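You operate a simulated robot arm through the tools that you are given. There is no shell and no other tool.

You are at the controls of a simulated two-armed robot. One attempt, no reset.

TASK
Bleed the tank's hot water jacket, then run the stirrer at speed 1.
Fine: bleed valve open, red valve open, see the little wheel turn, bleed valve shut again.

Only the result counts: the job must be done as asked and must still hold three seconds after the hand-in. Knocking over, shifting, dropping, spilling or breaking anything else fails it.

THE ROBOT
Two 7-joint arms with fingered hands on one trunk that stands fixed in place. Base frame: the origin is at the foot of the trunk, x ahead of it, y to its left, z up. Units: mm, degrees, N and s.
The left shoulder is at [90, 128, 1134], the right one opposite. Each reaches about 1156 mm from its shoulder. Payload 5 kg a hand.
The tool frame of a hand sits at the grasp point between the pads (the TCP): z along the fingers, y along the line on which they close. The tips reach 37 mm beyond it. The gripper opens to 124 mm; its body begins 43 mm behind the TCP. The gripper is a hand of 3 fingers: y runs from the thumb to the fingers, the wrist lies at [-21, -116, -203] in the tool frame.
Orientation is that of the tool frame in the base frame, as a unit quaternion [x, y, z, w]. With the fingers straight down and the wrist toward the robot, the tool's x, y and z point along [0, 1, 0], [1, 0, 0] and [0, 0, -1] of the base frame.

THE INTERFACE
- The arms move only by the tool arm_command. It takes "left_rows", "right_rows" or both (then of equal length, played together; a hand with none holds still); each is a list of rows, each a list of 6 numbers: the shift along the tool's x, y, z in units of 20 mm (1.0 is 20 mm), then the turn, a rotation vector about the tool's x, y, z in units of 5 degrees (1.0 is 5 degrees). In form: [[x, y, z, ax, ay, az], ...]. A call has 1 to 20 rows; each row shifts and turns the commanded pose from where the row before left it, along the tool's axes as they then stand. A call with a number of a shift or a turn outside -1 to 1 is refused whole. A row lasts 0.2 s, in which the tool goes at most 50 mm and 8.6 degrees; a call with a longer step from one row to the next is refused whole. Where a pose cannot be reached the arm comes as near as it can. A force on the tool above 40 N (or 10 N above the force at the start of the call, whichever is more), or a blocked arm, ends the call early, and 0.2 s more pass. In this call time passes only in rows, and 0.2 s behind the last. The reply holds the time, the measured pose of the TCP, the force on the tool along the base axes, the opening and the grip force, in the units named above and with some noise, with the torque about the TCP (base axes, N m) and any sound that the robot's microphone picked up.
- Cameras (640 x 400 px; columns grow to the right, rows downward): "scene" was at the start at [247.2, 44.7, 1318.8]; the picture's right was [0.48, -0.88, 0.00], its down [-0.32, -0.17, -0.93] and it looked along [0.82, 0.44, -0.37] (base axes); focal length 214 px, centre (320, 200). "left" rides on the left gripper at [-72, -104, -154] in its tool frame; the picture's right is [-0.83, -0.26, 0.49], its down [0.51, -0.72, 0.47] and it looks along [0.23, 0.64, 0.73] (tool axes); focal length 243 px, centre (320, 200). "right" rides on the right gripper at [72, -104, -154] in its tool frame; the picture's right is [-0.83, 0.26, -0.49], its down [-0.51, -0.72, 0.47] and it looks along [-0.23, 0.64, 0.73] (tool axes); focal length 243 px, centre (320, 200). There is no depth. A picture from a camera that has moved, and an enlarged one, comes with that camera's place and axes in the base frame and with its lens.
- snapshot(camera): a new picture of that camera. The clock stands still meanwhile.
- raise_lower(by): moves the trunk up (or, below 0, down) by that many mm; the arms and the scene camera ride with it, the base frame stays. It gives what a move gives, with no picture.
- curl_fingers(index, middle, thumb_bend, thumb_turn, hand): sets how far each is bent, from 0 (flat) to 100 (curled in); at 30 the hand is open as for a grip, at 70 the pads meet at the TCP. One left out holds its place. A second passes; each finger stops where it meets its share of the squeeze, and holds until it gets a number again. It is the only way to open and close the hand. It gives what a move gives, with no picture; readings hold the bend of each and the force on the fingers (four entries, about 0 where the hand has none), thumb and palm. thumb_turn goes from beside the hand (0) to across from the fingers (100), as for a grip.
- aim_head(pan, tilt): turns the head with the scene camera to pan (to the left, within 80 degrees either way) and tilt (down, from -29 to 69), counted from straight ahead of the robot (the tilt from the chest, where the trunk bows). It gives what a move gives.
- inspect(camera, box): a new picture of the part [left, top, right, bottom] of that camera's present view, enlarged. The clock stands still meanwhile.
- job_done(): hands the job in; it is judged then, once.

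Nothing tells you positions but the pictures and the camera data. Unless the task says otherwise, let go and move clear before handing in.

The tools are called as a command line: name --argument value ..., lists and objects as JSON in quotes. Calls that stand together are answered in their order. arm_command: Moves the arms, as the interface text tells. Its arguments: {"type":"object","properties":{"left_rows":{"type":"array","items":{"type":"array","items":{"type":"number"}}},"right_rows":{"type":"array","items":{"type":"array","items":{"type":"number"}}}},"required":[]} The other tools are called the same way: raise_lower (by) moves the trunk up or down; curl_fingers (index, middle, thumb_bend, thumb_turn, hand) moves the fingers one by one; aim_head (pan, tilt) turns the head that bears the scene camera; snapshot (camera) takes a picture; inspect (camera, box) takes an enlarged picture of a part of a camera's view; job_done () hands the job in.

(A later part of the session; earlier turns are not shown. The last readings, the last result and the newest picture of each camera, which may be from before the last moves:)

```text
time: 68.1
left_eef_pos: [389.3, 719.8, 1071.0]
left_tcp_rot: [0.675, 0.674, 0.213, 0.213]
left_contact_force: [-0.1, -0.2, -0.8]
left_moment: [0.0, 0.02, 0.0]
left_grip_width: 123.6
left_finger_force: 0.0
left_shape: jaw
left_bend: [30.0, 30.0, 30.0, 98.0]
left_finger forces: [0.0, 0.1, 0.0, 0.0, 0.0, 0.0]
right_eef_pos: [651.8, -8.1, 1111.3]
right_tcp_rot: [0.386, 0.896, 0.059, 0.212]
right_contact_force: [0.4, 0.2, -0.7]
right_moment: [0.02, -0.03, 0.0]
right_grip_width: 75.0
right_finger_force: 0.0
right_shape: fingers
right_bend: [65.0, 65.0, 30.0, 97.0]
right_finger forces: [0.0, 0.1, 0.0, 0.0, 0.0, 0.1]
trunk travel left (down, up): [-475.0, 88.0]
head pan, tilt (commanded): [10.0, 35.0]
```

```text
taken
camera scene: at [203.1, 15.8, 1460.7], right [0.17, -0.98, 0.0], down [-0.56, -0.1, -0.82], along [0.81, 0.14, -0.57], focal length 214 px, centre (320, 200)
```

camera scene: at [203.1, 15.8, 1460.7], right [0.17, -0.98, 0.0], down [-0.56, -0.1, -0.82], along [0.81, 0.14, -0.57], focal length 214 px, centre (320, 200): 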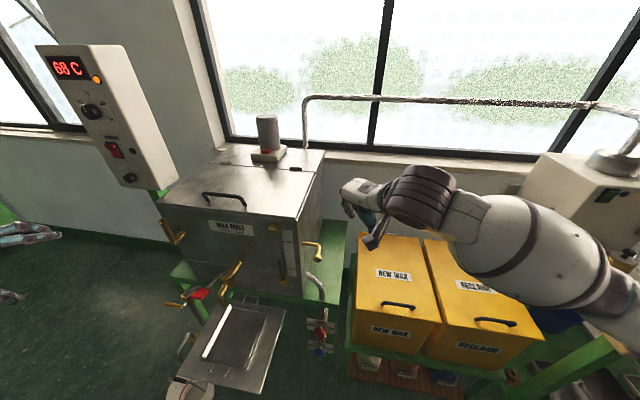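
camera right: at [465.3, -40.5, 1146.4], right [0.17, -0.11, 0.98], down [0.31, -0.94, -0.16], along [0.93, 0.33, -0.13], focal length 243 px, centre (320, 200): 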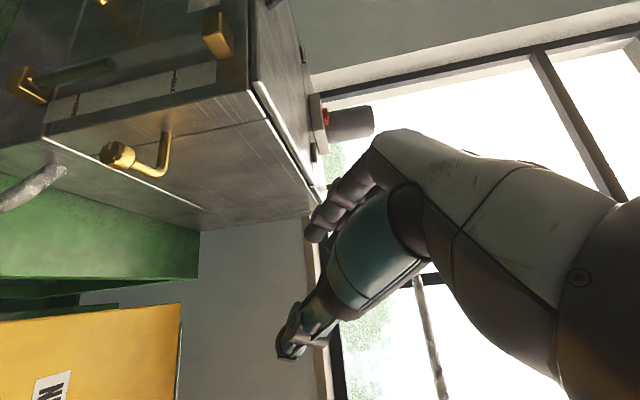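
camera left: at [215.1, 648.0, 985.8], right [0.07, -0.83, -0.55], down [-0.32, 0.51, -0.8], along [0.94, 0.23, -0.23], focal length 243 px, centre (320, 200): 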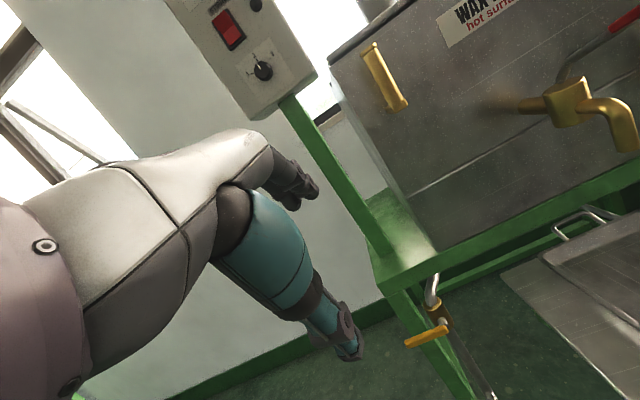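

arm_command --right_rows '[[0.53, -0.46, 0.71, 0, 0, 0], [0.53, -0.46, 0.71, 0, 0, 0], [0.53, -0.46, 0.71, 0, 0, 0], [0.53, -0.46, 0.71, 0, 0, 0], [0.53, -0.46, 0.71, 0, 0, 0], [0.53, -0.46, 0.71, 0, 0, 0], [0.53, -0.46, 0.71, 0, 0, 0]]'

snapshot --camera "scene"

```text
time: 69.7
left_eef_pos: [390.2, 720.3, 1070.7]
left_tcp_rot: [0.674, 0.675, 0.213, 0.212]
left_contact_force: [-0.5, 0.0, 0.4]
left_moment: [-0.03, 0.01, -0.01]
left_grip_width: 123.5
left_finger_force: 0.1
left_shape: jaw
left_bend: [30.0, 30.0, 30.0, 98.0]
left_finger forces: [0.0, 0.0, 0.1, 0.0, 0.1, 0.0]
right_eef_pos: [608.2, -4.8, 978.5]
right_tcp_rot: [0.385, 0.896, 0.06, 0.213]
right_contact_force: [0.3, 0.1, 0.5]
right_moment: [0.02, -0.02, 0.0]
right_grip_width: 75.2
right_finger_force: 0.0
right_shape: fingers
right_bend: [65.0, 65.0, 30.0, 97.0]
right_finger forces: [0.0, 0.0, 0.1, 0.0, 0.1, 0.0]
trunk travel left (down, up): [-475.0, 88.0]
head pan, tilt (commanded): [10.0, 35.0]
```

```text
taken
camera scene: at [203.0, 15.6, 1460.7], right [0.17, -0.98, 0.0], down [-0.56, -0.1, -0.82], along [0.81, 0.14, -0.57], focal length 214 px, centre (320, 200)
```

scene: 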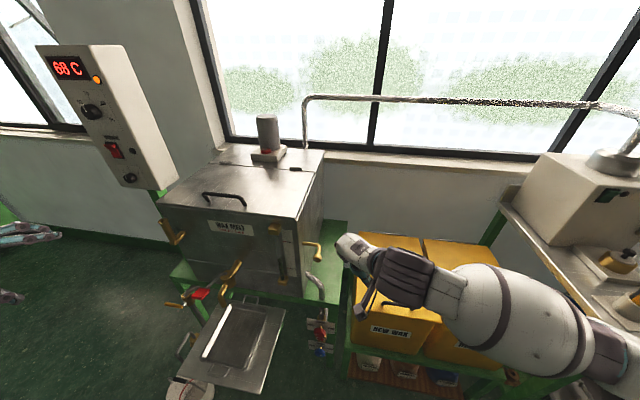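

Good: lower now and still reachable. I resume the turn to fingers-forward here, 40-100 mm clear of the cock.

arm_command --right_rows '[[0, 0, 0, -0.408, -0.855, -0.556], [0, 0, 0, -0.408, -0.855, -0.556], [0, 0, 0, -0.408, -0.855, -0.556], [0, 0, 0, -0.408, -0.855, -0.556], [0, 0, 0, -0.408, -0.855, -0.556], [0, 0, 0, -0.408, -0.855, -0.556], [0, 0, 0, -0.408, -0.855, -0.556], [0, 0, 0, -0.408, -0.855, -0.556], [0, 0, 0, -0.408, -0.855, -0.556], [0, 0, 0, -0.408, -0.855, -0.556], [0, 0, 0, -0.408, -0.855, -0.556], [0, 0, 0, -0.408, -0.855, -0.556], [0, 0, 0, -0.408, -0.855, -0.556], [0, 0, 0, -0.408, -0.855, -0.556]]'

snapshot --camera "scene"

snapshot --camera "right"

```text
time: 72.7
left_eef_pos: [389.7, 720.2, 1072.4]
left_tcp_rot: [0.674, 0.674, 0.213, 0.213]
left_contact_force: [-0.3, -0.2, 0.3]
left_moment: [0.01, 0.03, -0.02]
left_grip_width: 123.6
left_finger_force: 0.0
left_shape: jaw
left_bend: [30.0, 30.0, 30.0, 98.0]
left_finger forces: [0.0, 0.0, 0.0, 0.0, 0.0, 0.1]
right_eef_pos: [590.0, -29.8, 995.2]
right_tcp_rot: [0.35, 0.898, 0.058, 0.261]
right_contact_force: [-0.3, 0.0, 0.0]
right_moment: [0.01, -0.03, -0.02]
right_grip_width: 75.1
right_finger_force: 0.1
right_shape: fingers
right_bend: [65.0, 65.0, 30.0, 97.0]
right_finger forces: [0.1, 0.0, 0.0, 0.0, 0.0, 0.0]
right hand out of reach, approached as far as the arm can: row 1, 2, 3, 4, 5, 6, 7, 8, 9, 10, 11, 12, 13, 14
trunk travel left (down, up): [-475.0, 88.0]
head pan, tilt (commanded): [10.0, 35.0]
```

```text
taken
camera scene: at [203.0, 15.8, 1460.7], right [0.17, -0.98, 0.0], down [-0.56, -0.1, -0.82], along [0.81, 0.14, -0.57], focal length 214 px, centre (320, 200)
```

scene: 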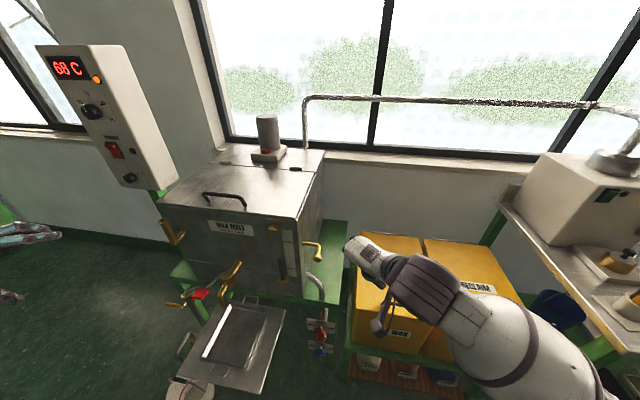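

```text
taken
camera right: at [406.5, -48.3, 1066.1], right [0.42, -0.31, 0.85], down [0.12, -0.91, -0.39], along [0.9, 0.27, -0.35], focal length 243 px, centre (320, 200)
```

right: 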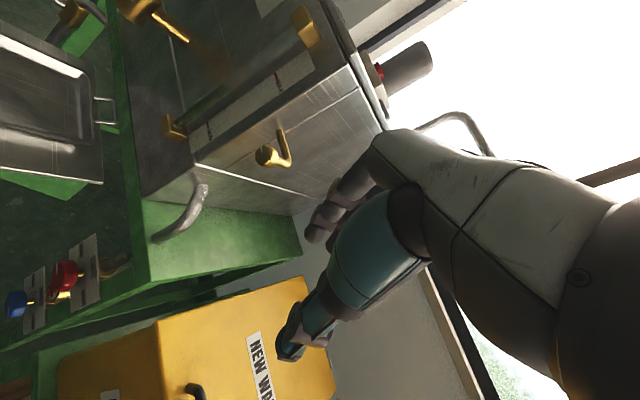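

I now understand the limit: the last wrist joint is wound to its end because I rolled the hand the wrong way round. With the elbow low, fingers forward with the wrist underneath should work, so I rotate that way.

arm_command --right_rows '[[0, 0, 0, -0.82, -0.305, 0.663], [0, 0, 0, -0.82, -0.305, 0.663], [0, 0, 0, -0.82, -0.305, 0.663], [0, 0, 0, -0.82, -0.305, 0.663], [0, 0, 0, -0.82, -0.305, 0.663], [0, 0, 0, -0.82, -0.305, 0.663], [0, 0, 0, -0.82, -0.305, 0.663], [0, 0, 0, -0.82, -0.305, 0.663], [0, 0, 0, -0.82, -0.305, 0.663], [0, 0, 0, -0.82, -0.305, 0.663], [0, 0, 0, -0.82, -0.305, 0.663], [0, 0, 0, -0.82, -0.305, 0.663], [0, 0, 0, -0.82, -0.305, 0.663], [0, 0, 0, -0.82, -0.305, 0.663]]'

snapshot --camera "scene"

snapshot --camera "right"

```text
time: 75.7
left_eef_pos: [389.5, 720.6, 1070.7]
left_tcp_rot: [0.674, 0.674, 0.213, 0.213]
left_contact_force: [-0.1, 0.2, -0.1]
left_moment: [0.03, -0.02, -0.01]
left_grip_width: 123.9
left_finger_force: 0.0
left_shape: jaw
left_bend: [30.0, 30.0, 30.0, 98.0]
left_finger forces: [0.0, 0.0, 0.0, 0.0, 0.0, 0.1]
right_eef_pos: [591.5, -28.4, 995.0]
right_tcp_rot: [0.351, 0.898, 0.058, 0.261]
right_contact_force: [-0.5, 0.6, 0.4]
right_moment: [-0.02, 0.04, 0.02]
right_grip_width: 74.8
right_finger_force: 0.0
right_shape: fingers
right_bend: [65.0, 65.0, 30.0, 97.0]
right_finger forces: [0.1, 0.1, 0.1, 0.1, 0.0, 0.0]
right hand out of reach, approached as far as the arm can: row 1, 2, 3, 4, 5, 6, 7, 8, 9, 10, 11, 12, 13, 14
trunk travel left (down, up): [-475.0, 88.0]
head pan, tilt (commanded): [10.0, 35.0]
```

```text
taken
camera scene: at [202.9, 15.8, 1460.7], right [0.17, -0.98, 0.0], down [-0.56, -0.1, -0.82], along [0.81, 0.14, -0.57], focal length 214 px, centre (320, 200)
```

scene: 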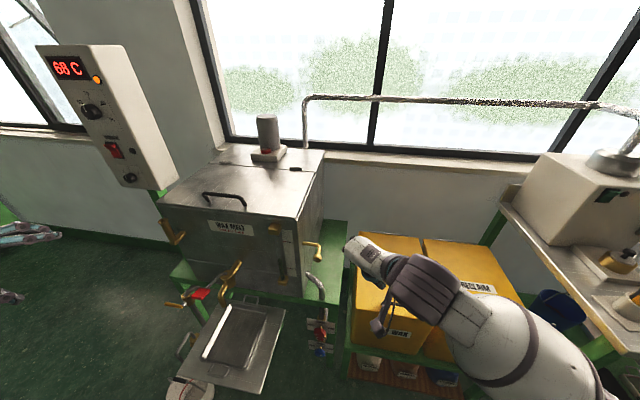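

```text
taken
camera right: at [406.5, -48.3, 1066.2], right [0.42, -0.31, 0.85], down [0.12, -0.91, -0.39], along [0.9, 0.27, -0.35], focal length 243 px, centre (320, 200)
```

right: 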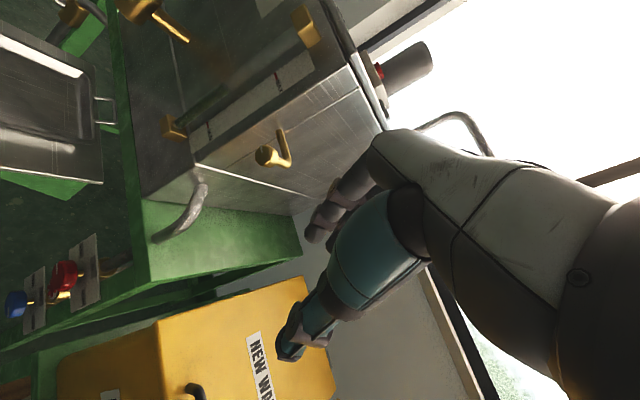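

Pitching is what's blocked, so the elbow branch matters. I know a posture that did work relative to the trunk (elbow up, hand just below shoulder height), so I'll undo the roll up high and then later lower the whole trunk to put that posture at the cock.

arm_command --right_rows '[[-0.465, 0.784, -0.8, 0, 0, 0], [-0.465, 0.784, -0.8, 0, 0, 0], [-0.465, 0.784, -0.8, 0, 0, 0], [-0.465, 0.784, -0.8, 0, 0, 0], [-0.465, 0.784, -0.8, 0, 0, 0], [-0.465, 0.784, -0.8, 0, 0, 0], [-0.465, 0.784, -0.8, 0, 0, 0], [0, 0, 0, 0.19, 0.16, 0.99], [0, 0, 0, 0.19, 0.16, 0.99], [0, 0, 0, 0.19, 0.16, 0.99], [0, 0, 0, 0.19, 0.16, 0.99], [0, 0, 0, 0.19, 0.16, 0.99], [0, 0, 0, 0.19, 0.16, 0.99], [0, 0, 0, 0.19, 0.16, 0.99], [0, 0, 0, 0.19, 0.16, 0.99], [0, 0, 0, 0.19, 0.16, 0.99], [0, 0, 0, 0.19, 0.16, 0.99], [0, 0, 0, 0.19, 0.16, 0.99], [0, 0, 0, 0.19, 0.16, 0.99], [0, 0, 0, 0.19, 0.16, 0.99]]'

snapshot --camera "scene"

```text
time: 79.9
left_eef_pos: [389.6, 719.7, 1070.2]
left_tcp_rot: [0.675, 0.674, 0.212, 0.213]
left_contact_force: [-0.8, -0.3, 0.9]
left_moment: [0.0, -0.01, 0.04]
left_grip_width: 123.8
left_finger_force: 0.1
left_shape: jaw
left_bend: [30.0, 30.0, 30.0, 98.0]
left_finger forces: [0.0, 0.0, 0.0, 0.0, 0.0, 0.1]
right_eef_pos: [639.2, 19.1, 1151.0]
right_tcp_rot: [0.792, 0.593, 0.124, 0.075]
right_contact_force: [-0.5, -0.4, 1.1]
right_moment: [-0.04, -0.03, -0.03]
right_grip_width: 74.8
right_finger_force: 0.1
right_shape: fingers
right_bend: [65.0, 65.0, 30.0, 97.0]
right_finger forces: [0.0, 0.0, 0.0, 0.0, 0.0, 0.1]
trunk travel left (down, up): [-475.0, 88.0]
head pan, tilt (commanded): [10.0, 35.0]
```

```text
taken
camera scene: at [203.0, 16.3, 1460.7], right [0.17, -0.98, 0.0], down [-0.56, -0.1, -0.82], along [0.81, 0.14, -0.57], focal length 214 px, centre (320, 200)
```

scene: 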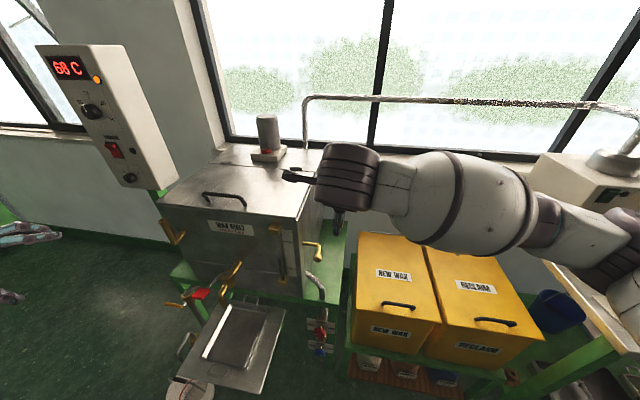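

Elbow is now low at the right with the hand pointing down. From here I pitch the fingers forward (wrist swinging underneath).

arm_command --right_rows '[[0, 0, 0, -0.975, 0.12, -0.203], [0, 0, 0, -0.975, 0.12, -0.203], [0, 0, 0, -0.975, 0.12, -0.203], [0, 0, 0, -0.975, 0.12, -0.203], [0, 0, 0, -0.975, 0.12, -0.203], [0, 0, 0, -0.975, 0.12, -0.203], [0, 0, 0, -0.975, 0.12, -0.203], [0, 0, 0, -0.975, 0.12, -0.203], [0, 0, 0, -0.975, 0.12, -0.203], [0, 0, 0, -0.975, 0.12, -0.203], [0, 0, 0, -0.975, 0.12, -0.203], [0, 0, 0, -0.975, 0.12, -0.203], [0, 0, 0, -0.975, 0.12, -0.203], [0, 0, 0, -0.975, 0.12, -0.203], [0, 0, 0, -0.975, 0.12, -0.203]]'

snapshot --camera "scene"

snapshot --camera "right"

```text
time: 83.1
left_eef_pos: [389.8, 720.7, 1070.6]
left_tcp_rot: [0.674, 0.674, 0.213, 0.213]
left_contact_force: [-0.7, 0.4, -0.5]
left_moment: [0.01, -0.01, -0.01]
left_grip_width: 123.6
left_finger_force: 0.0
left_shape: jaw
left_bend: [30.0, 30.0, 30.0, 98.0]
left_finger forces: [0.0, 0.0, 0.0, 0.0, 0.0, 0.1]
right_eef_pos: [717.0, 118.5, 1278.1]
right_tcp_rot: [0.517, 0.509, 0.487, 0.487]
right_contact_force: [-0.4, 1.0, 0.1]
right_moment: [0.01, 0.01, 0.02]
right_grip_width: 74.8
right_finger_force: 0.1
right_shape: fingers
right_bend: [65.0, 65.0, 30.0, 97.0]
right_finger forces: [0.1, 0.0, 0.1, 0.0, 0.0, 0.0]
right hand out of reach, approached as far as the arm can: row 11, 12, 13, 14, 15
trunk travel left (down, up): [-475.0, 88.0]
head pan, tilt (commanded): [10.0, 35.0]
```

```text
taken
camera scene: at [202.8, 16.5, 1460.7], right [0.17, -0.98, 0.0], down [-0.56, -0.1, -0.82], along [0.81, 0.14, -0.57], focal length 214 px, centre (320, 200)
```

scene: 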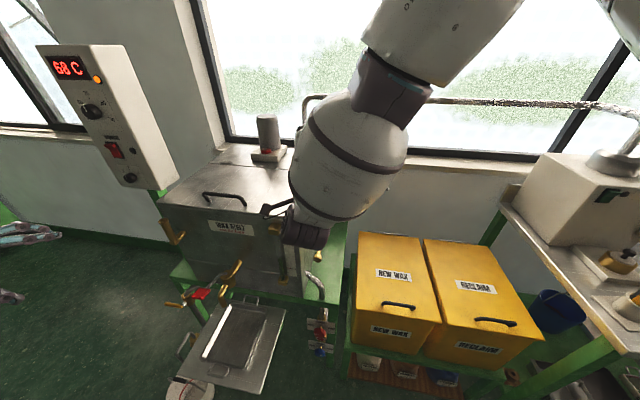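

```text
taken
camera right: at [559.5, 192.0, 1183.7], right [-0.49, -0.83, 0.28], down [0.43, -0.51, -0.75], along [0.76, -0.24, 0.6], focal length 243 px, centre (320, 200)
```

right: 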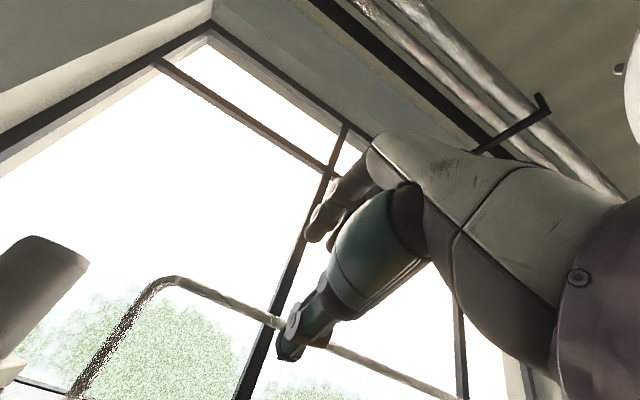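

The hand now points forward, but only up high. A handier plan: hold the knobs from above-front with the closing line sideways (wrist to the right), and turn by swinging the hand about the knob axis; so I rotate to that pose (fingers 45° down-forward, thumb right, fingers left).

arm_command --right_rows '[[0, 0, 0, 0.39, 0.39, -0.944], [0, 0, 0, 0.39, 0.39, -0.944], [0, 0, 0, 0.39, 0.39, -0.944], [0, 0, 0, 0.39, 0.39, -0.944], [0, 0, 0, 0.39, 0.39, -0.944], [0, 0, 0, 0.39, 0.39, -0.944], [0, 0, 0, 0.39, 0.39, -0.944], [0, 0, 0, 0.39, 0.39, -0.944], [0, 0, 0, 0.39, 0.39, -0.944], [0, 0, 0, 0.39, 0.39, -0.944], [0, 0, 0, 0.39, 0.39, -0.944], [0, 0, 0, 0.39, 0.39, -0.944], [0, 0, 0, 0.39, 0.39, -0.944], [0, 0, 0, 0.39, 0.39, -0.944], [0, 0, 0, 0.39, 0.39, -0.944], [0, 0, 0, 0.39, 0.39, -0.944], [0, 0, 0, 0.39, 0.39, -0.944], [0, 0, 0, 0.39, 0.39, -0.944]]'

snapshot --camera "scene"

snapshot --camera "right"

```text
time: 84.1
left_eef_pos: [388.5, 719.6, 1073.3]
left_tcp_rot: [0.674, 0.674, 0.214, 0.214]
left_contact_force: [-0.6, 0.3, -0.7]
left_moment: [0.02, -0.02, 0.01]
left_grip_width: 123.7
left_finger_force: 0.0
left_shape: jaw
left_bend: [30.0, 30.0, 30.0, 98.0]
left_finger forces: [0.1, 0.1, 0.1, 0.0, 0.0, 0.1]
right_eef_pos: [692.7, 128.3, 1204.5]
right_tcp_rot: [0.51, 0.647, 0.374, 0.426]
right_contact_force: [0.2, 0.0, -0.5]
right_moment: [-0.01, 0.0, 0.0]
right_grip_width: 74.9
right_finger_force: 0.1
right_shape: fingers
right_bend: [65.0, 65.0, 30.0, 97.0]
right_finger forces: [0.1, 0.1, 0.0, 0.0, 0.0, 0.1]
right hand out of reach, approached as far as the arm can: row 1, 2, 3, 4
trunk travel left (down, up): [-475.0, 88.0]
head pan, tilt (commanded): [10.0, 35.0]
stopped in row 4 (right hand): the arm was blocked; the commanded pose is now the measured one
```

```text
taken
camera scene: at [202.9, 14.4, 1464.1], right [0.16, -0.99, 0.0], down [-0.55, -0.09, -0.83], along [0.82, 0.13, -0.55], focal length 214 px, centre (320, 200)
```

scene: 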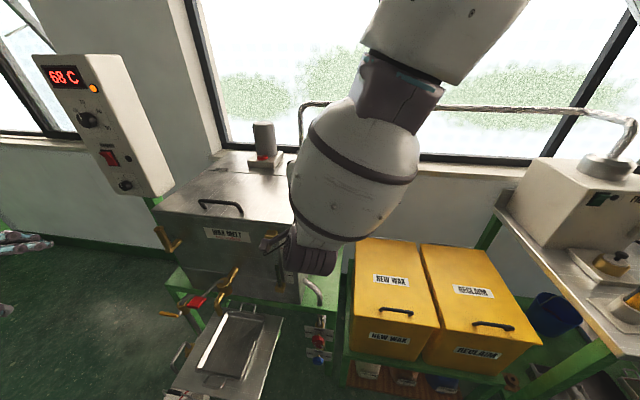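

```text
taken
camera right: at [506.2, 170.5, 1152.0], right [-0.27, -0.78, 0.56], down [0.25, -0.62, -0.74], along [0.93, -0.07, 0.37], focal length 243 px, centre (320, 200)
```

right: 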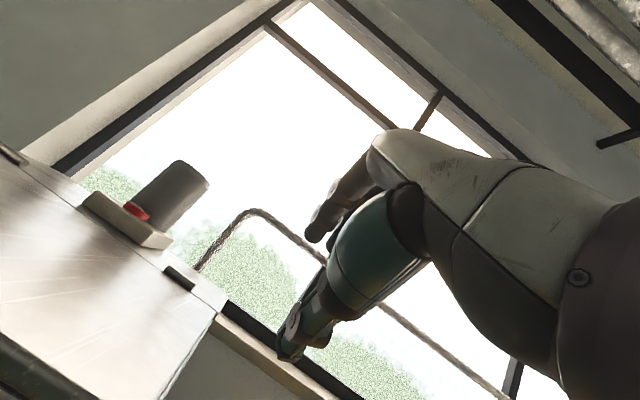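

The upper arm brushes the head again when the hand is this far left. I'll carry the hand to the right over the yellow boxes at this height and continue the re-orientation there.

arm_command --right_rows '[[-0.91, -0.14, 0.07, 0, 0, 0], [-0.91, -0.14, 0.07, 0, 0, 0], [-0.91, -0.14, 0.07, 0, 0, 0], [-0.91, -0.14, 0.07, 0, 0, 0], [-0.91, -0.14, 0.07, 0, 0, 0], [-0.91, -0.14, 0.07, 0, 0, 0], [-0.91, -0.14, 0.07, 0, 0, 0], [-0.91, -0.14, 0.07, 0, 0, 0], [-0.91, -0.14, 0.07, 0, 0, 0], [-0.91, -0.14, 0.07, 0, 0, 0], [-0.91, -0.14, 0.07, 0, 0, 0], [-0.91, -0.14, 0.07, 0, 0, 0]]'

snapshot --camera "scene"

```text
time: 86.7
left_eef_pos: [390.2, 719.6, 1070.8]
left_tcp_rot: [0.674, 0.675, 0.214, 0.212]
left_contact_force: [1.0, 0.0, -0.4]
left_moment: [-0.01, 0.01, 0.0]
left_grip_width: 123.8
left_finger_force: 0.1
left_shape: jaw
left_bend: [30.0, 30.0, 30.0, 98.0]
left_finger forces: [0.0, 0.0, 0.0, 0.0, 0.0, 0.1]
right_eef_pos: [625.8, 58.1, 1268.2]
right_tcp_rot: [0.511, 0.646, 0.372, 0.427]
right_contact_force: [0.0, -0.8, -0.2]
right_moment: [0.03, 0.0, -0.05]
right_grip_width: 75.0
right_finger_force: 0.1
right_shape: fingers
right_bend: [65.0, 65.0, 30.0, 97.0]
right_finger forces: [0.1, 0.0, 0.0, 0.1, 0.0, 0.0]
right hand out of reach, approached as far as the arm can: row 1, 2, 3, 4, 5, 6, 7, 8, 9, 10, 11, 12
trunk travel left (down, up): [-475.0, 88.0]
head pan, tilt (commanded): [10.0, 35.0]
```

```text
taken
camera scene: at [202.4, 15.4, 1460.8], right [0.17, -0.98, 0.0], down [-0.56, -0.1, -0.82], along [0.81, 0.14, -0.57], focal length 214 px, centre (320, 200)
```

scene: 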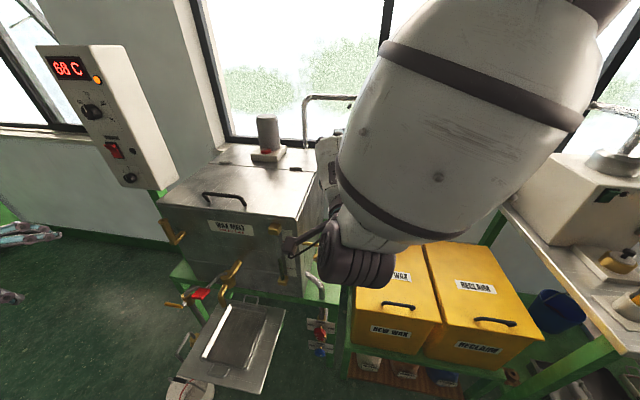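

arm_command --right_rows '[[0, 0, 0, 0.234, 0.227, -0.957], [0, 0, 0, 0.234, 0.227, -0.957], [0, 0, 0, 0.234, 0.227, -0.957], [0, 0, 0, 0.234, 0.227, -0.957], [0, 0, 0, 0.234, 0.227, -0.957], [0, 0, 0, 0.234, 0.227, -0.957], [0, 0, 0, 0.234, 0.227, -0.957], [0, 0, 0, 0.234, 0.227, -0.957], [0, 0, 0, 0.234, 0.227, -0.957], [0, 0, 0, 0.234, 0.227, -0.957], [0, 0, 0, 0.234, 0.227, -0.957], [0, 0, 0, 0.234, 0.227, -0.957], [0, 0, 0, 0.234, 0.227, -0.957], [0, 0, 0, 0.234, 0.227, -0.957], [0, 0, 0, 0.234, 0.227, -0.957], [0, 0, 0, 0.234, 0.227, -0.957]]'

snapshot --camera "scene"

```text
time: 87.7
left_eef_pos: [388.6, 719.9, 1074.6]
left_tcp_rot: [0.674, 0.674, 0.213, 0.214]
left_contact_force: [-0.6, 0.2, 0.3]
left_moment: [-0.02, 0.0, -0.01]
left_grip_width: 123.6
left_finger_force: 0.0
left_shape: jaw
left_bend: [30.0, 30.0, 30.0, 98.0]
left_finger forces: [0.1, 0.0, 0.0, 0.0, 0.0, 0.0]
right_eef_pos: [626.2, 86.8, 1238.5]
right_tcp_rot: [0.481, 0.703, 0.316, 0.417]
right_contact_force: [0.1, 0.1, 0.8]
right_moment: [0.0, -0.02, -0.05]
right_grip_width: 75.1
right_finger_force: 0.1
right_shape: fingers
right_bend: [65.0, 65.0, 30.0, 97.0]
right_finger forces: [0.1, 0.1, 0.1, 0.1, 0.0, 0.0]
right hand out of reach, approached as far as the arm can: row 1, 2, 3, 4, 5
trunk travel left (down, up): [-475.0, 88.0]
head pan, tilt (commanded): [10.0, 35.0]
stopped in row 5 (right hand): the arm was blocked; the commanded pose is now the measured one
```

```text
taken
camera scene: at [199.5, 19.3, 1458.0], right [0.21, -0.98, 0.0], down [-0.6, -0.13, -0.79], along [0.78, 0.17, -0.61], focal length 214 px, centre (320, 200)
```

scene: 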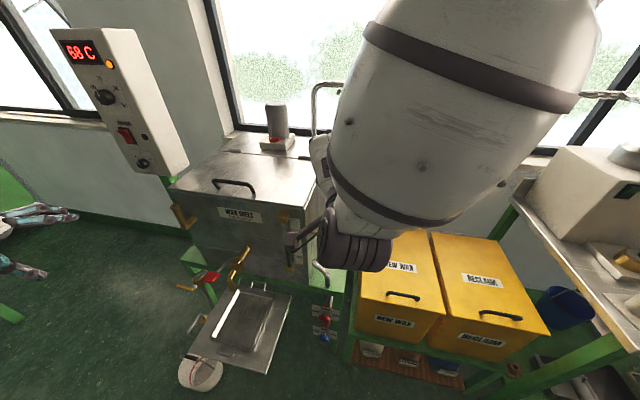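

I'll unwind to the relaxed fingers-down pose while moving right, so the elbow swings clear of the head.

arm_command --right_rows '[[-0.6, 0, 0, 0.858, 0.013, 0.65], [-0.6, 0, 0, 0.858, 0.013, 0.65], [-0.6, 0, 0, 0.858, 0.013, 0.65], [-0.6, 0, 0, 0.858, 0.013, 0.65], [-0.6, 0, 0, 0.858, 0.013, 0.65], [-0.6, 0, 0, 0.858, 0.013, 0.65], [-0.6, 0, 0, 0.858, 0.013, 0.65], [-0.6, 0, 0, 0.858, 0.013, 0.65], [-0.6, 0, 0, 0.858, 0.013, 0.65], [-0.6, 0, 0, 0.858, 0.013, 0.65], [-0.6, 0, 0, 0.858, 0.013, 0.65]]'

snapshot --camera "scene"

```text
time: 90.1
left_eef_pos: [389.6, 718.7, 1072.3]
left_tcp_rot: [0.675, 0.674, 0.212, 0.213]
left_contact_force: [0.3, -0.2, -0.6]
left_moment: [0.02, 0.01, -0.01]
left_grip_width: 124.0
left_finger_force: 0.1
left_shape: jaw
left_bend: [30.0, 30.0, 30.0, 98.0]
left_finger forces: [0.1, 0.0, 0.0, 0.0, 0.0, 0.0]
right_eef_pos: [630.2, -42.8, 1244.6]
right_tcp_rot: [0.789, 0.597, 0.124, 0.074]
right_contact_force: [0.3, 0.1, 0.8]
right_moment: [0.02, 0.0, 0.01]
right_grip_width: 74.9
right_finger_force: 0.1
right_shape: fingers
right_bend: [65.0, 65.0, 30.0, 97.0]
right_finger forces: [0.1, 0.0, 0.1, 0.0, 0.0, 0.0]
trunk travel left (down, up): [-475.0, 88.0]
head pan, tilt (commanded): [10.0, 35.0]
```

```text
taken
camera scene: at [203.6, 14.4, 1460.6], right [0.17, -0.98, 0.0], down [-0.57, -0.1, -0.82], along [0.81, 0.14, -0.57], focal length 214 px, centre (320, 200)
```

scene: 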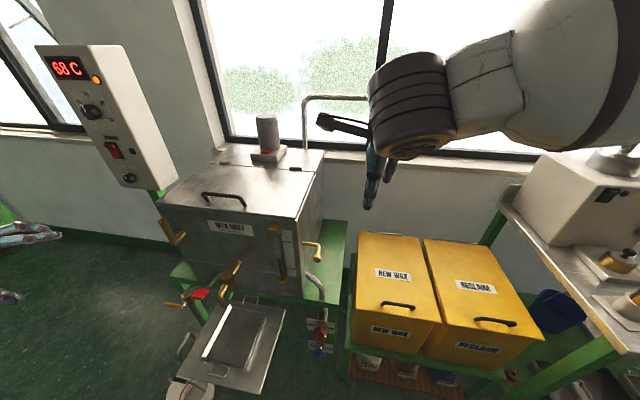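

Now relaxed again. Here, well to the right, I roll the hand about its own finger axis so the wrist ends on the right with the fingers still pointing down.

arm_command --right_rows '[[0, 0, 0, 0.15, 0.09, -0.957], [0, 0, 0, 0.15, 0.09, -0.957], [0, 0, 0, 0.15, 0.09, -0.957], [0, 0, 0, 0.15, 0.09, -0.957], [0, 0, 0, 0.15, 0.09, -0.957], [0, 0, 0, 0.15, 0.09, -0.957], [0, 0, 0, 0.15, 0.09, -0.957], [0, 0, 0, 0.15, 0.09, -0.957], [0, 0, 0, 0.15, 0.09, -0.957], [0, 0, 0, 0.15, 0.09, -0.957], [0, 0, 0, 0.15, 0.09, -0.957], [0, 0, 0, 0.15, 0.09, -0.957], [0, 0, 0, 0.15, 0.09, -0.957], [0, 0, 0, 0.15, 0.09, -0.957], [0, 0, 0, 0.15, 0.09, -0.957], [0, 0, 0, 0.15, 0.09, -0.957], [0, 0, 0, 0.15, 0.09, -0.957], [0, 0, 0, 0.15, 0.09, -0.957], [0, 0, 0, 0.15, 0.09, -0.957], [0, 0, 0, 0.15, 0.09, -0.957]]'

snapshot --camera "scene"

```text
time: 94.3
left_eef_pos: [389.6, 721.2, 1071.3]
left_tcp_rot: [0.674, 0.675, 0.213, 0.212]
left_contact_force: [0.0, 0.0, -0.2]
left_moment: [-0.02, -0.01, 0.02]
left_grip_width: 123.8
left_finger_force: 0.1
left_shape: jaw
left_bend: [30.0, 30.0, 30.0, 98.0]
left_finger forces: [0.0, 0.1, 0.1, 0.0, 0.0, 0.0]
right_eef_pos: [626.9, -42.0, 1245.2]
right_tcp_rot: [0.244, 0.969, 0.039, 0.025]
right_contact_force: [-0.3, -0.4, 0.6]
right_moment: [-0.03, 0.01, 0.0]
right_grip_width: 75.1
right_finger_force: 0.0
right_shape: fingers
right_bend: [65.0, 65.0, 30.0, 97.0]
right_finger forces: [0.1, 0.1, 0.1, 0.0, 0.0, 0.0]
right hand out of reach, approached as far as the arm can: row 17, 18, 19, 20
trunk travel left (down, up): [-475.0, 88.0]
head pan, tilt (commanded): [10.0, 35.0]
```

```text
taken
camera scene: at [202.7, 15.8, 1460.7], right [0.17, -0.98, 0.0], down [-0.56, -0.1, -0.82], along [0.81, 0.14, -0.57], focal length 214 px, centre (320, 200)
```

scene: 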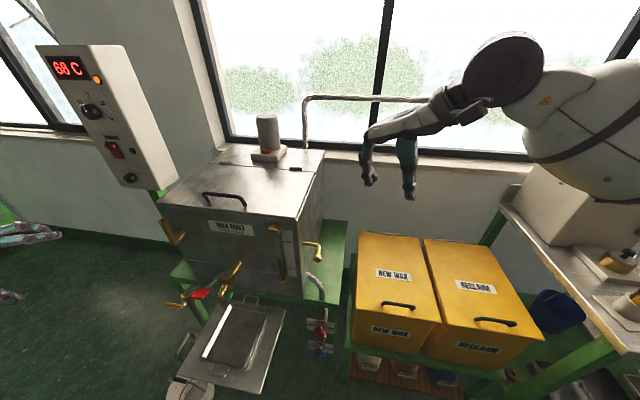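

The roll stops about 28° short on that side, so the mirrored grip (thumb on the left, fingers on the right, wrist coming over from the left) looks better and also suits a clockwise swing. I unwind the roll first.

arm_command --right_rows '[[0, 0, 0, -0.15, -0.09, 0.957], [0, 0, 0, -0.15, -0.09, 0.957], [0, 0, 0, -0.15, -0.09, 0.957], [0, 0, 0, -0.15, -0.09, 0.957], [0, 0, 0, -0.15, -0.09, 0.957], [0, 0, 0, -0.15, -0.09, 0.957], [0, 0, 0, -0.15, -0.09, 0.957], [0, 0, 0, -0.15, -0.09, 0.957], [0, 0, 0, -0.15, -0.09, 0.957], [0, 0, 0, -0.15, -0.09, 0.957], [0, 0, 0, -0.15, -0.09, 0.957], [0, 0, 0, -0.15, -0.09, 0.957], [0, 0, 0, -0.15, -0.09, 0.957], [0, 0, 0, -0.15, -0.09, 0.957], [0, 0, 0, -0.15, -0.09, 0.957], [0, 0, 0, -0.15, -0.09, 0.957]]'

arm_command --right_rows '[[-0.5, 0.2, 0, -0.246, 0.29, 0.894], [-0.5, 0.2, 0, -0.246, 0.29, 0.894], [-0.5, 0.2, 0, -0.246, 0.29, 0.894], [0, 0, 0, -0.246, 0.29, 0.894], [0, 0, 0, -0.246, 0.29, 0.894], [0, 0, 0, -0.246, 0.29, 0.894], [0, 0, 0, -0.246, 0.29, 0.894], [0, 0, 0, -0.246, 0.29, 0.894]]'

snapshot --camera "scene"

```text
time: 97.7
left_eef_pos: [389.7, 720.4, 1071.4]
left_tcp_rot: [0.674, 0.674, 0.213, 0.213]
left_contact_force: [-0.1, 0.5, -0.3]
left_moment: [0.03, 0.0, 0.01]
left_grip_width: 123.8
left_finger_force: 0.1
left_shape: jaw
left_bend: [30.0, 30.0, 30.0, 98.0]
left_finger forces: [0.0, 0.0, 0.0, 0.0, 0.0, 0.0]
right_eef_pos: [628.3, -39.7, 1244.8]
right_tcp_rot: [0.789, 0.597, 0.125, 0.075]
right_contact_force: [-1.1, 0.1, 0.1]
right_moment: [0.0, -0.01, 0.01]
right_grip_width: 75.1
right_finger_force: 0.1
right_shape: fingers
right_bend: [65.0, 65.0, 30.0, 97.0]
right_finger forces: [0.1, 0.0, 0.0, 0.1, 0.0, 0.1]
trunk travel left (down, up): [-475.0, 88.0]
head pan, tilt (commanded): [10.0, 35.0]
```

```text
time: 99.5
left_eef_pos: [389.7, 721.8, 1072.6]
left_tcp_rot: [0.675, 0.674, 0.213, 0.214]
left_contact_force: [-0.3, 0.0, -1.1]
left_moment: [-0.01, 0.03, -0.02]
left_grip_width: 123.6
left_finger_force: 0.0
left_shape: jaw
left_bend: [30.0, 30.0, 30.0, 98.0]
left_finger forces: [0.0, 0.0, 0.0, 0.0, 0.0, 0.1]
right_eef_pos: [629.2, -72.8, 1243.8]
right_tcp_rot: [0.908, 0.319, 0.269, 0.04]
right_contact_force: [0.4, 0.3, 0.3]
right_moment: [-0.02, 0.02, -0.03]
right_grip_width: 75.1
right_finger_force: 0.0
right_shape: fingers
right_bend: [65.0, 65.0, 30.0, 97.0]
right_finger forces: [0.1, 0.0, 0.0, 0.0, 0.0, 0.0]
trunk travel left (down, up): [-475.0, 88.0]
head pan, tilt (commanded): [10.0, 35.0]
```

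```text
taken
camera scene: at [202.6, 16.5, 1460.7], right [0.17, -0.98, 0.0], down [-0.56, -0.1, -0.82], along [0.81, 0.14, -0.57], focal length 214 px, centre (320, 200)
```

scene: 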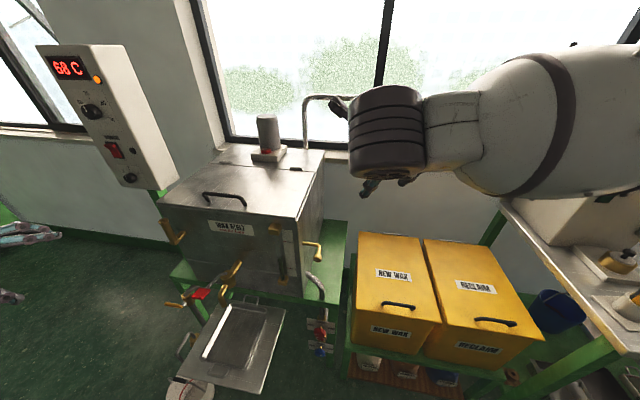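

That direction works freely. I continue the remaining half of this turn.

arm_command --right_rows '[[0, 0, 0, -0.246, 0.29, 0.894], [0, 0, 0, -0.246, 0.29, 0.894], [0, 0, 0, -0.246, 0.29, 0.894], [0, 0, 0, -0.246, 0.29, 0.894], [0, 0, 0, -0.246, 0.29, 0.894], [0, 0, 0, -0.246, 0.29, 0.894], [0, 0, 0, -0.246, 0.29, 0.894], [0, 0, 0, -0.246, 0.29, 0.894]]'

snapshot --camera "scene"

snapshot --camera "right"

```text
time: 101.3
left_eef_pos: [389.1, 720.8, 1072.0]
left_tcp_rot: [0.674, 0.674, 0.214, 0.213]
left_contact_force: [1.4, 0.0, 0.9]
left_moment: [0.0, -0.01, -0.03]
left_grip_width: 123.7
left_finger_force: 0.1
left_shape: jaw
left_bend: [30.0, 30.0, 30.0, 98.0]
left_finger forces: [0.1, 0.0, 0.1, 0.1, 0.0, 0.0]
right_eef_pos: [629.8, -73.1, 1245.1]
right_tcp_rot: [0.923, 0.004, 0.384, 0.0]
right_contact_force: [-0.2, 0.0, -0.2]
right_moment: [-0.01, -0.01, 0.03]
right_grip_width: 75.0
right_finger_force: 0.0
right_shape: fingers
right_bend: [65.0, 65.0, 30.0, 97.0]
right_finger forces: [0.0, 0.0, 0.1, 0.0, 0.0, 0.0]
trunk travel left (down, up): [-475.0, 88.0]
head pan, tilt (commanded): [10.0, 35.0]
```

```text
taken
camera scene: at [203.0, 16.2, 1460.7], right [0.17, -0.98, 0.0], down [-0.56, -0.1, -0.82], along [0.81, 0.14, -0.57], focal length 214 px, centre (320, 200)
```

scene: 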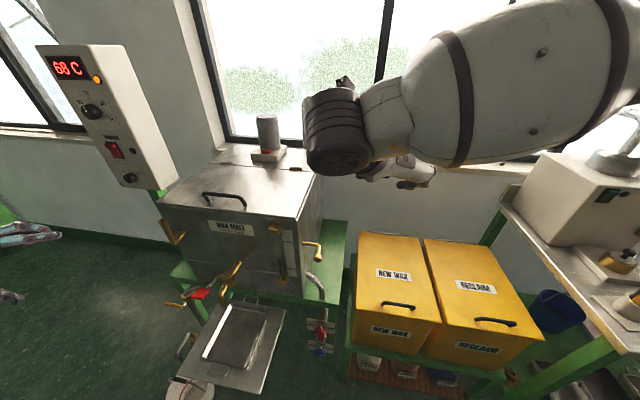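

```text
taken
camera right: at [572.4, 30.2, 1403.8], right [-0.93, -0.27, -0.24], down [-0.03, 0.72, -0.69], along [0.36, -0.64, -0.68], focal length 243 px, centre (320, 200)
```

right: 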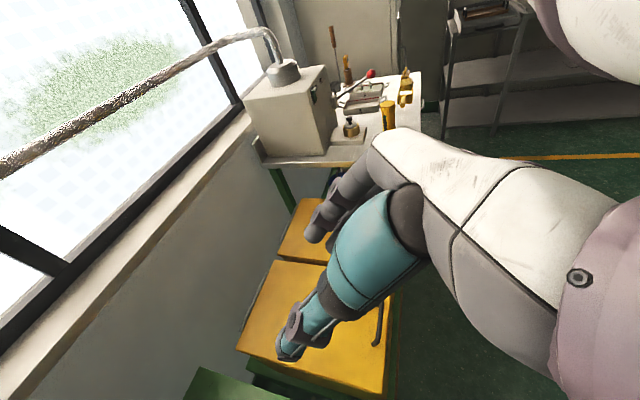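

The grip pose is reached cleanly (fingers 45° down-forward, closing line sideways). I pre-close the fingers to a small gap and bring the hand to a standoff up and in front of the bleed cock.

curl_fingers --hand "right" --index 54 --middle 54 --thumb_bend 54 --thumb_turn 98

arm_command --right_rows '[[-0.9, -0.725, 0.486, 0, 0, 0], [-0.9, -0.725, 0.486, 0, 0, 0], [-0.9, -0.725, 0.486, 0, 0, 0], [-0.9, -0.725, 0.486, 0, 0, 0], [-0.9, -0.725, 0.486, 0, 0, 0], [-0.9, -0.725, 0.486, 0, 0, 0], [-0.9, -0.725, 0.486, 0, 0, 0], [-0.9, -0.725, 0.486, 0, 0, 0], [-0.9, -0.725, 0.486, 0, 0, 0]]'

snapshot --camera "scene"

```text
time: 102.3
left_eef_pos: [388.9, 720.1, 1071.5]
left_tcp_rot: [0.675, 0.674, 0.212, 0.213]
left_contact_force: [0.4, 0.3, -0.6]
left_moment: [-0.01, -0.03, 0.0]
left_grip_width: 123.9
left_finger_force: 0.0
left_shape: jaw
left_bend: [30.0, 30.0, 30.0, 98.0]
left_finger forces: [0.1, 0.1, 0.0, 0.1, 0.0, 0.1]
right_eef_pos: [629.3, -73.1, 1242.9]
right_tcp_rot: [0.923, 0.004, 0.384, 0.001]
right_contact_force: [-0.4, 0.0, -1.2]
right_moment: [0.03, -0.04, -0.02]
right_grip_width: 55.4
right_finger_force: 0.1
right_shape: fingers
right_bend: [54.0, 54.0, 54.0, 98.0]
right_finger forces: [0.0, 0.0, 0.0, 0.0, 0.1, 0.0]
trunk travel left (down, up): [-475.0, 88.0]
head pan, tilt (commanded): [10.0, 35.0]
```

```text
time: 104.3
left_eef_pos: [389.2, 721.6, 1070.8]
left_tcp_rot: [0.674, 0.674, 0.213, 0.213]
left_contact_force: [-0.3, 0.1, 0.2]
left_moment: [-0.01, -0.01, 0.0]
left_grip_width: 123.7
left_finger_force: 0.0
left_shape: jaw
left_bend: [30.0, 30.0, 30.0, 98.0]
left_finger forces: [0.0, 0.0, 0.0, 0.1, 0.0, 0.1]
right_eef_pos: [577.4, 57.9, 1066.7]
right_tcp_rot: [0.923, 0.003, 0.384, 0.0]
right_contact_force: [0.3, 0.9, 0.0]
right_moment: [-0.01, -0.02, -0.01]
right_grip_width: 55.3
right_finger_force: 0.0
right_shape: fingers
right_bend: [54.0, 54.0, 54.0, 98.0]
right_finger forces: [0.1, 0.0, 0.0, 0.0, 0.0, 0.0]
trunk travel left (down, up): [-475.0, 88.0]
head pan, tilt (commanded): [10.0, 35.0]
```

```text
taken
camera scene: at [203.5, 17.0, 1460.6], right [0.17, -0.98, 0.0], down [-0.57, -0.1, -0.82], along [0.81, 0.14, -0.57], focal length 214 px, centre (320, 200)
```

scene: 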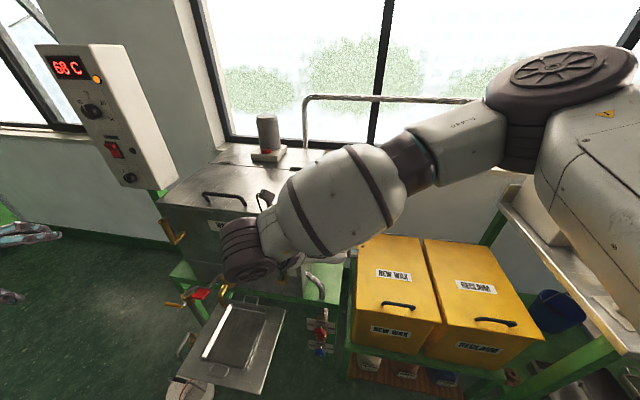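

The hand is above-front of the cock. I'll zoom in at where the cock should be to judge the alignment.

inspect --camera "scene" --box '[270, 220, 350, 290]'

snapshot --camera "right"

```text
5.71 times, centred on (310, 255) of scene
camera zoom: at [203.5, 17.0, 1460.6], right [0.17, -0.98, 0.0], down [-0.57, -0.1, -0.82], along [0.81, 0.14, -0.57], focal length 1226 px, centre (377, -114)
```

zoom: 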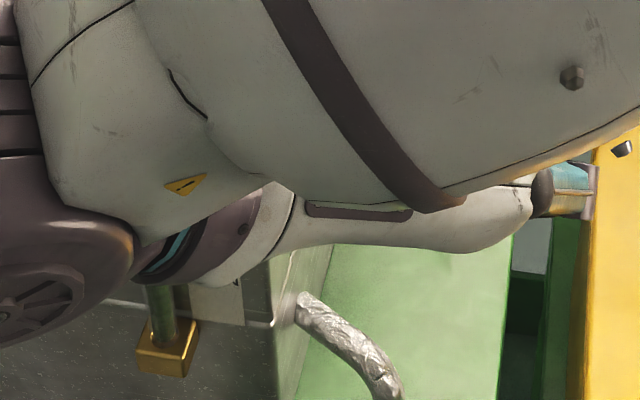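

```text
taken
camera right: at [519.9, 160.9, 1225.9], right [-0.93, -0.27, -0.24], down [-0.03, 0.72, -0.69], along [0.36, -0.64, -0.68], focal length 243 px, centre (320, 200)
```

right: 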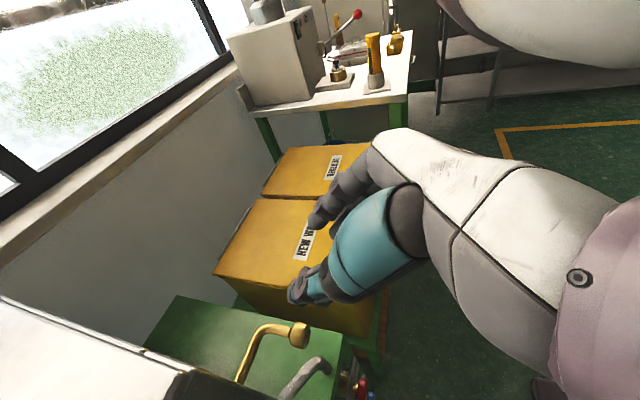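

The right wrist camera sees the cock and the finger tips together, which helps. I'll zoom in there.

inspect --camera "right" --box '[220, 300, 330, 390]'

```text
4.44 times, centred on (275, 345) of right
camera zoom: at [519.9, 160.9, 1225.9], right [-0.93, -0.27, -0.24], down [-0.03, 0.72, -0.69], along [0.36, -0.64, -0.68], focal length 1078 px, centre (520, -444)
```

zoom: 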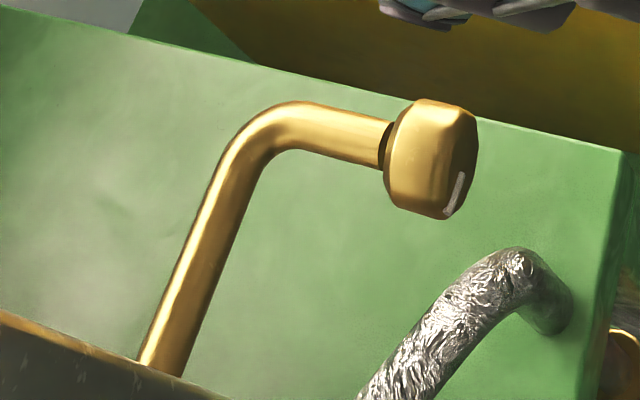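

The cock's knob is about 30 mm across and centred near [640, 100, 931], its pointer still at the left. I move to a standoff 90 mm back along the finger direction.

arm_command --right_rows '[[-0.86, -0.7, 0.84, 0, 0, 0], [-0.86, -0.7, 0.84, 0, 0, 0], [-0.86, -0.7, 0.84, 0, 0, 0]]'

snapshot --camera "right"

inspect --camera "right" --box '[240, 190, 400, 330]'

```text
time: 105.1
left_eef_pos: [389.2, 719.8, 1069.8]
left_tcp_rot: [0.675, 0.674, 0.213, 0.213]
left_contact_force: [0.2, -0.1, 0.5]
left_moment: [-0.03, -0.01, 0.01]
left_grip_width: 123.7
left_finger_force: 0.0
left_shape: jaw
left_bend: [30.0, 30.0, 30.0, 98.0]
left_finger forces: [0.0, 0.1, 0.0, 0.1, 0.0, 0.0]
right_eef_pos: [575.3, 98.7, 995.9]
right_tcp_rot: [0.924, 0.004, 0.383, -0.001]
right_contact_force: [-0.9, -0.1, -0.1]
right_moment: [-0.01, 0.0, 0.0]
right_grip_width: 55.5
right_finger_force: 0.1
right_shape: fingers
right_bend: [54.0, 54.0, 54.0, 98.0]
right_finger forces: [0.0, 0.1, 0.0, 0.1, 0.1, 0.0]
trunk travel left (down, up): [-475.0, 88.0]
head pan, tilt (commanded): [10.0, 35.0]
```

```text
taken
camera right: at [518.2, 202.8, 1154.7], right [-0.93, -0.27, -0.24], down [-0.03, 0.72, -0.69], along [0.36, -0.64, -0.68], focal length 243 px, centre (320, 200)
```

right: 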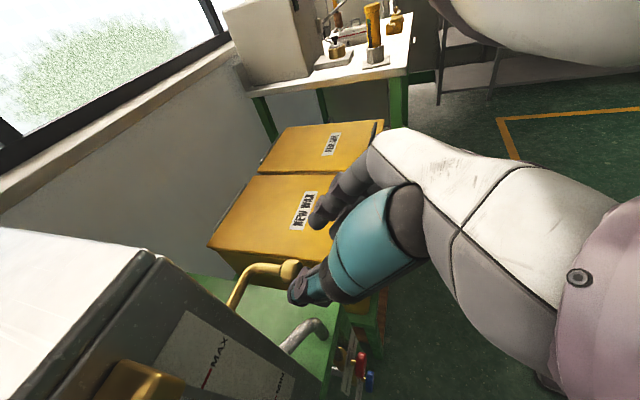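

```text
2.86 times, centred on (320, 260) of right
camera zoom: at [518.2, 202.8, 1154.7], right [-0.93, -0.27, -0.24], down [-0.03, 0.72, -0.69], along [0.36, -0.64, -0.68], focal length 693 px, centre (320, 29)
```

zoom: 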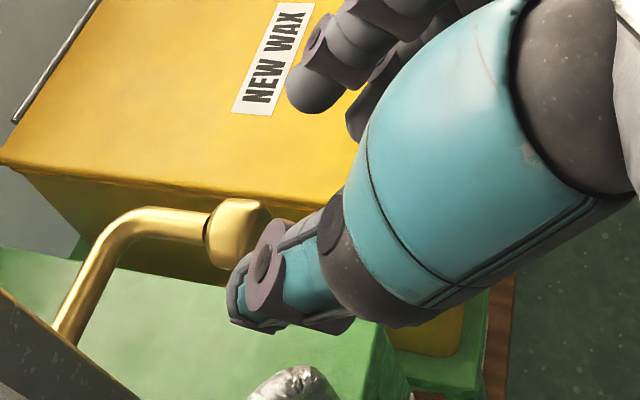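

Thumb is on the left of the cock and fingers on the right, as intended. Advancing along the finger direction in steps.

arm_command --right_rows '[[0, 0, 0.8, 0, 0, 0], [0, 0, 0.8, 0, 0, 0], [0, 0, 0.8, 0, 0, 0]]'

inspect --camera "right" --box '[240, 170, 400, 310]'

```text
time: 105.9
left_eef_pos: [389.1, 720.5, 1070.8]
left_tcp_rot: [0.674, 0.675, 0.214, 0.211]
left_contact_force: [-0.1, 0.7, -0.4]
left_moment: [0.02, -0.03, -0.01]
left_grip_width: 123.9
left_finger_force: 0.1
left_shape: jaw
left_bend: [30.0, 30.0, 30.0, 98.0]
left_finger forces: [0.0, 0.0, 0.0, 0.1, 0.1, 0.0]
right_eef_pos: [608.8, 97.6, 960.2]
right_tcp_rot: [0.924, 0.003, 0.383, 0.001]
right_contact_force: [-0.2, -0.6, 0.4]
right_moment: [-0.04, 0.0, 0.01]
right_grip_width: 55.3
right_finger_force: 0.1
right_shape: fingers
right_bend: [54.0, 54.0, 54.0, 98.0]
right_finger forces: [0.0, 0.0, 0.0, 0.1, 0.1, 0.0]
trunk travel left (down, up): [-475.0, 88.0]
head pan, tilt (commanded): [10.0, 35.0]
```

```text
2.86 times, centred on (320, 240) of right
camera zoom: at [551.9, 200.5, 1120.2], right [-0.93, -0.27, -0.24], down [-0.03, 0.72, -0.69], along [0.36, -0.64, -0.68], focal length 693 px, centre (320, 86)
```

zoom: 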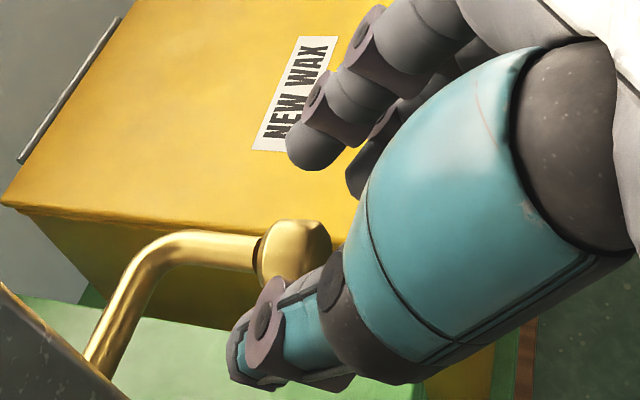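

Nicely centred between thumb and fingers. Advancing the last 43 mm.

arm_command --right_rows '[[0, -0.05, 0.72, 0, 0, 0], [0, -0.05, 0.72, 0, 0, 0], [0, 0, 0.72, 0, 0, 0]]'

inspect --camera "right" --box '[240, 160, 400, 300]'

```text
time: 106.7
left_eef_pos: [390.1, 720.7, 1071.0]
left_tcp_rot: [0.674, 0.675, 0.212, 0.213]
left_contact_force: [-0.5, -0.2, 0.3]
left_moment: [0.0, 0.02, 0.03]
left_grip_width: 123.6
left_finger_force: 0.0
left_shape: jaw
left_bend: [30.0, 30.0, 30.0, 98.0]
left_finger forces: [0.0, 0.0, 0.1, 0.0, 0.0, 0.0]
right_eef_pos: [639.7, 99.7, 931.2]
right_tcp_rot: [0.924, 0.004, 0.383, 0.001]
right_contact_force: [0.3, -0.5, -1.2]
right_moment: [0.02, -0.02, -0.02]
right_grip_width: 55.4
right_finger_force: 0.0
right_shape: fingers
right_bend: [54.0, 54.0, 54.0, 98.0]
right_finger forces: [0.0, 0.0, 0.1, 0.1, 0.0, 0.0]
trunk travel left (down, up): [-475.0, 88.0]
head pan, tilt (commanded): [10.0, 35.0]
```

```text
2.86 times, centred on (320, 230) of right
camera zoom: at [582.3, 202.9, 1090.4], right [-0.93, -0.27, -0.24], down [-0.03, 0.72, -0.69], along [0.36, -0.64, -0.68], focal length 693 px, centre (320, 114)
```

zoom: 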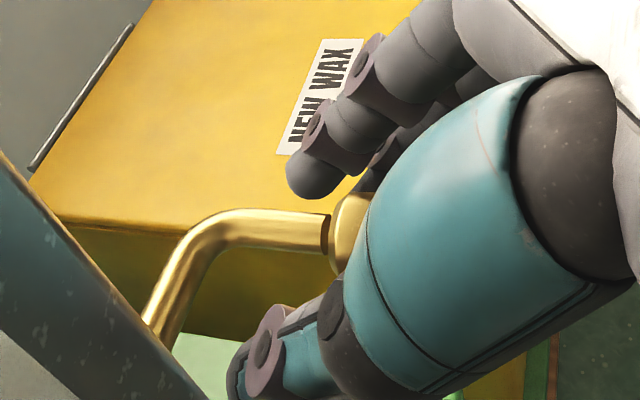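

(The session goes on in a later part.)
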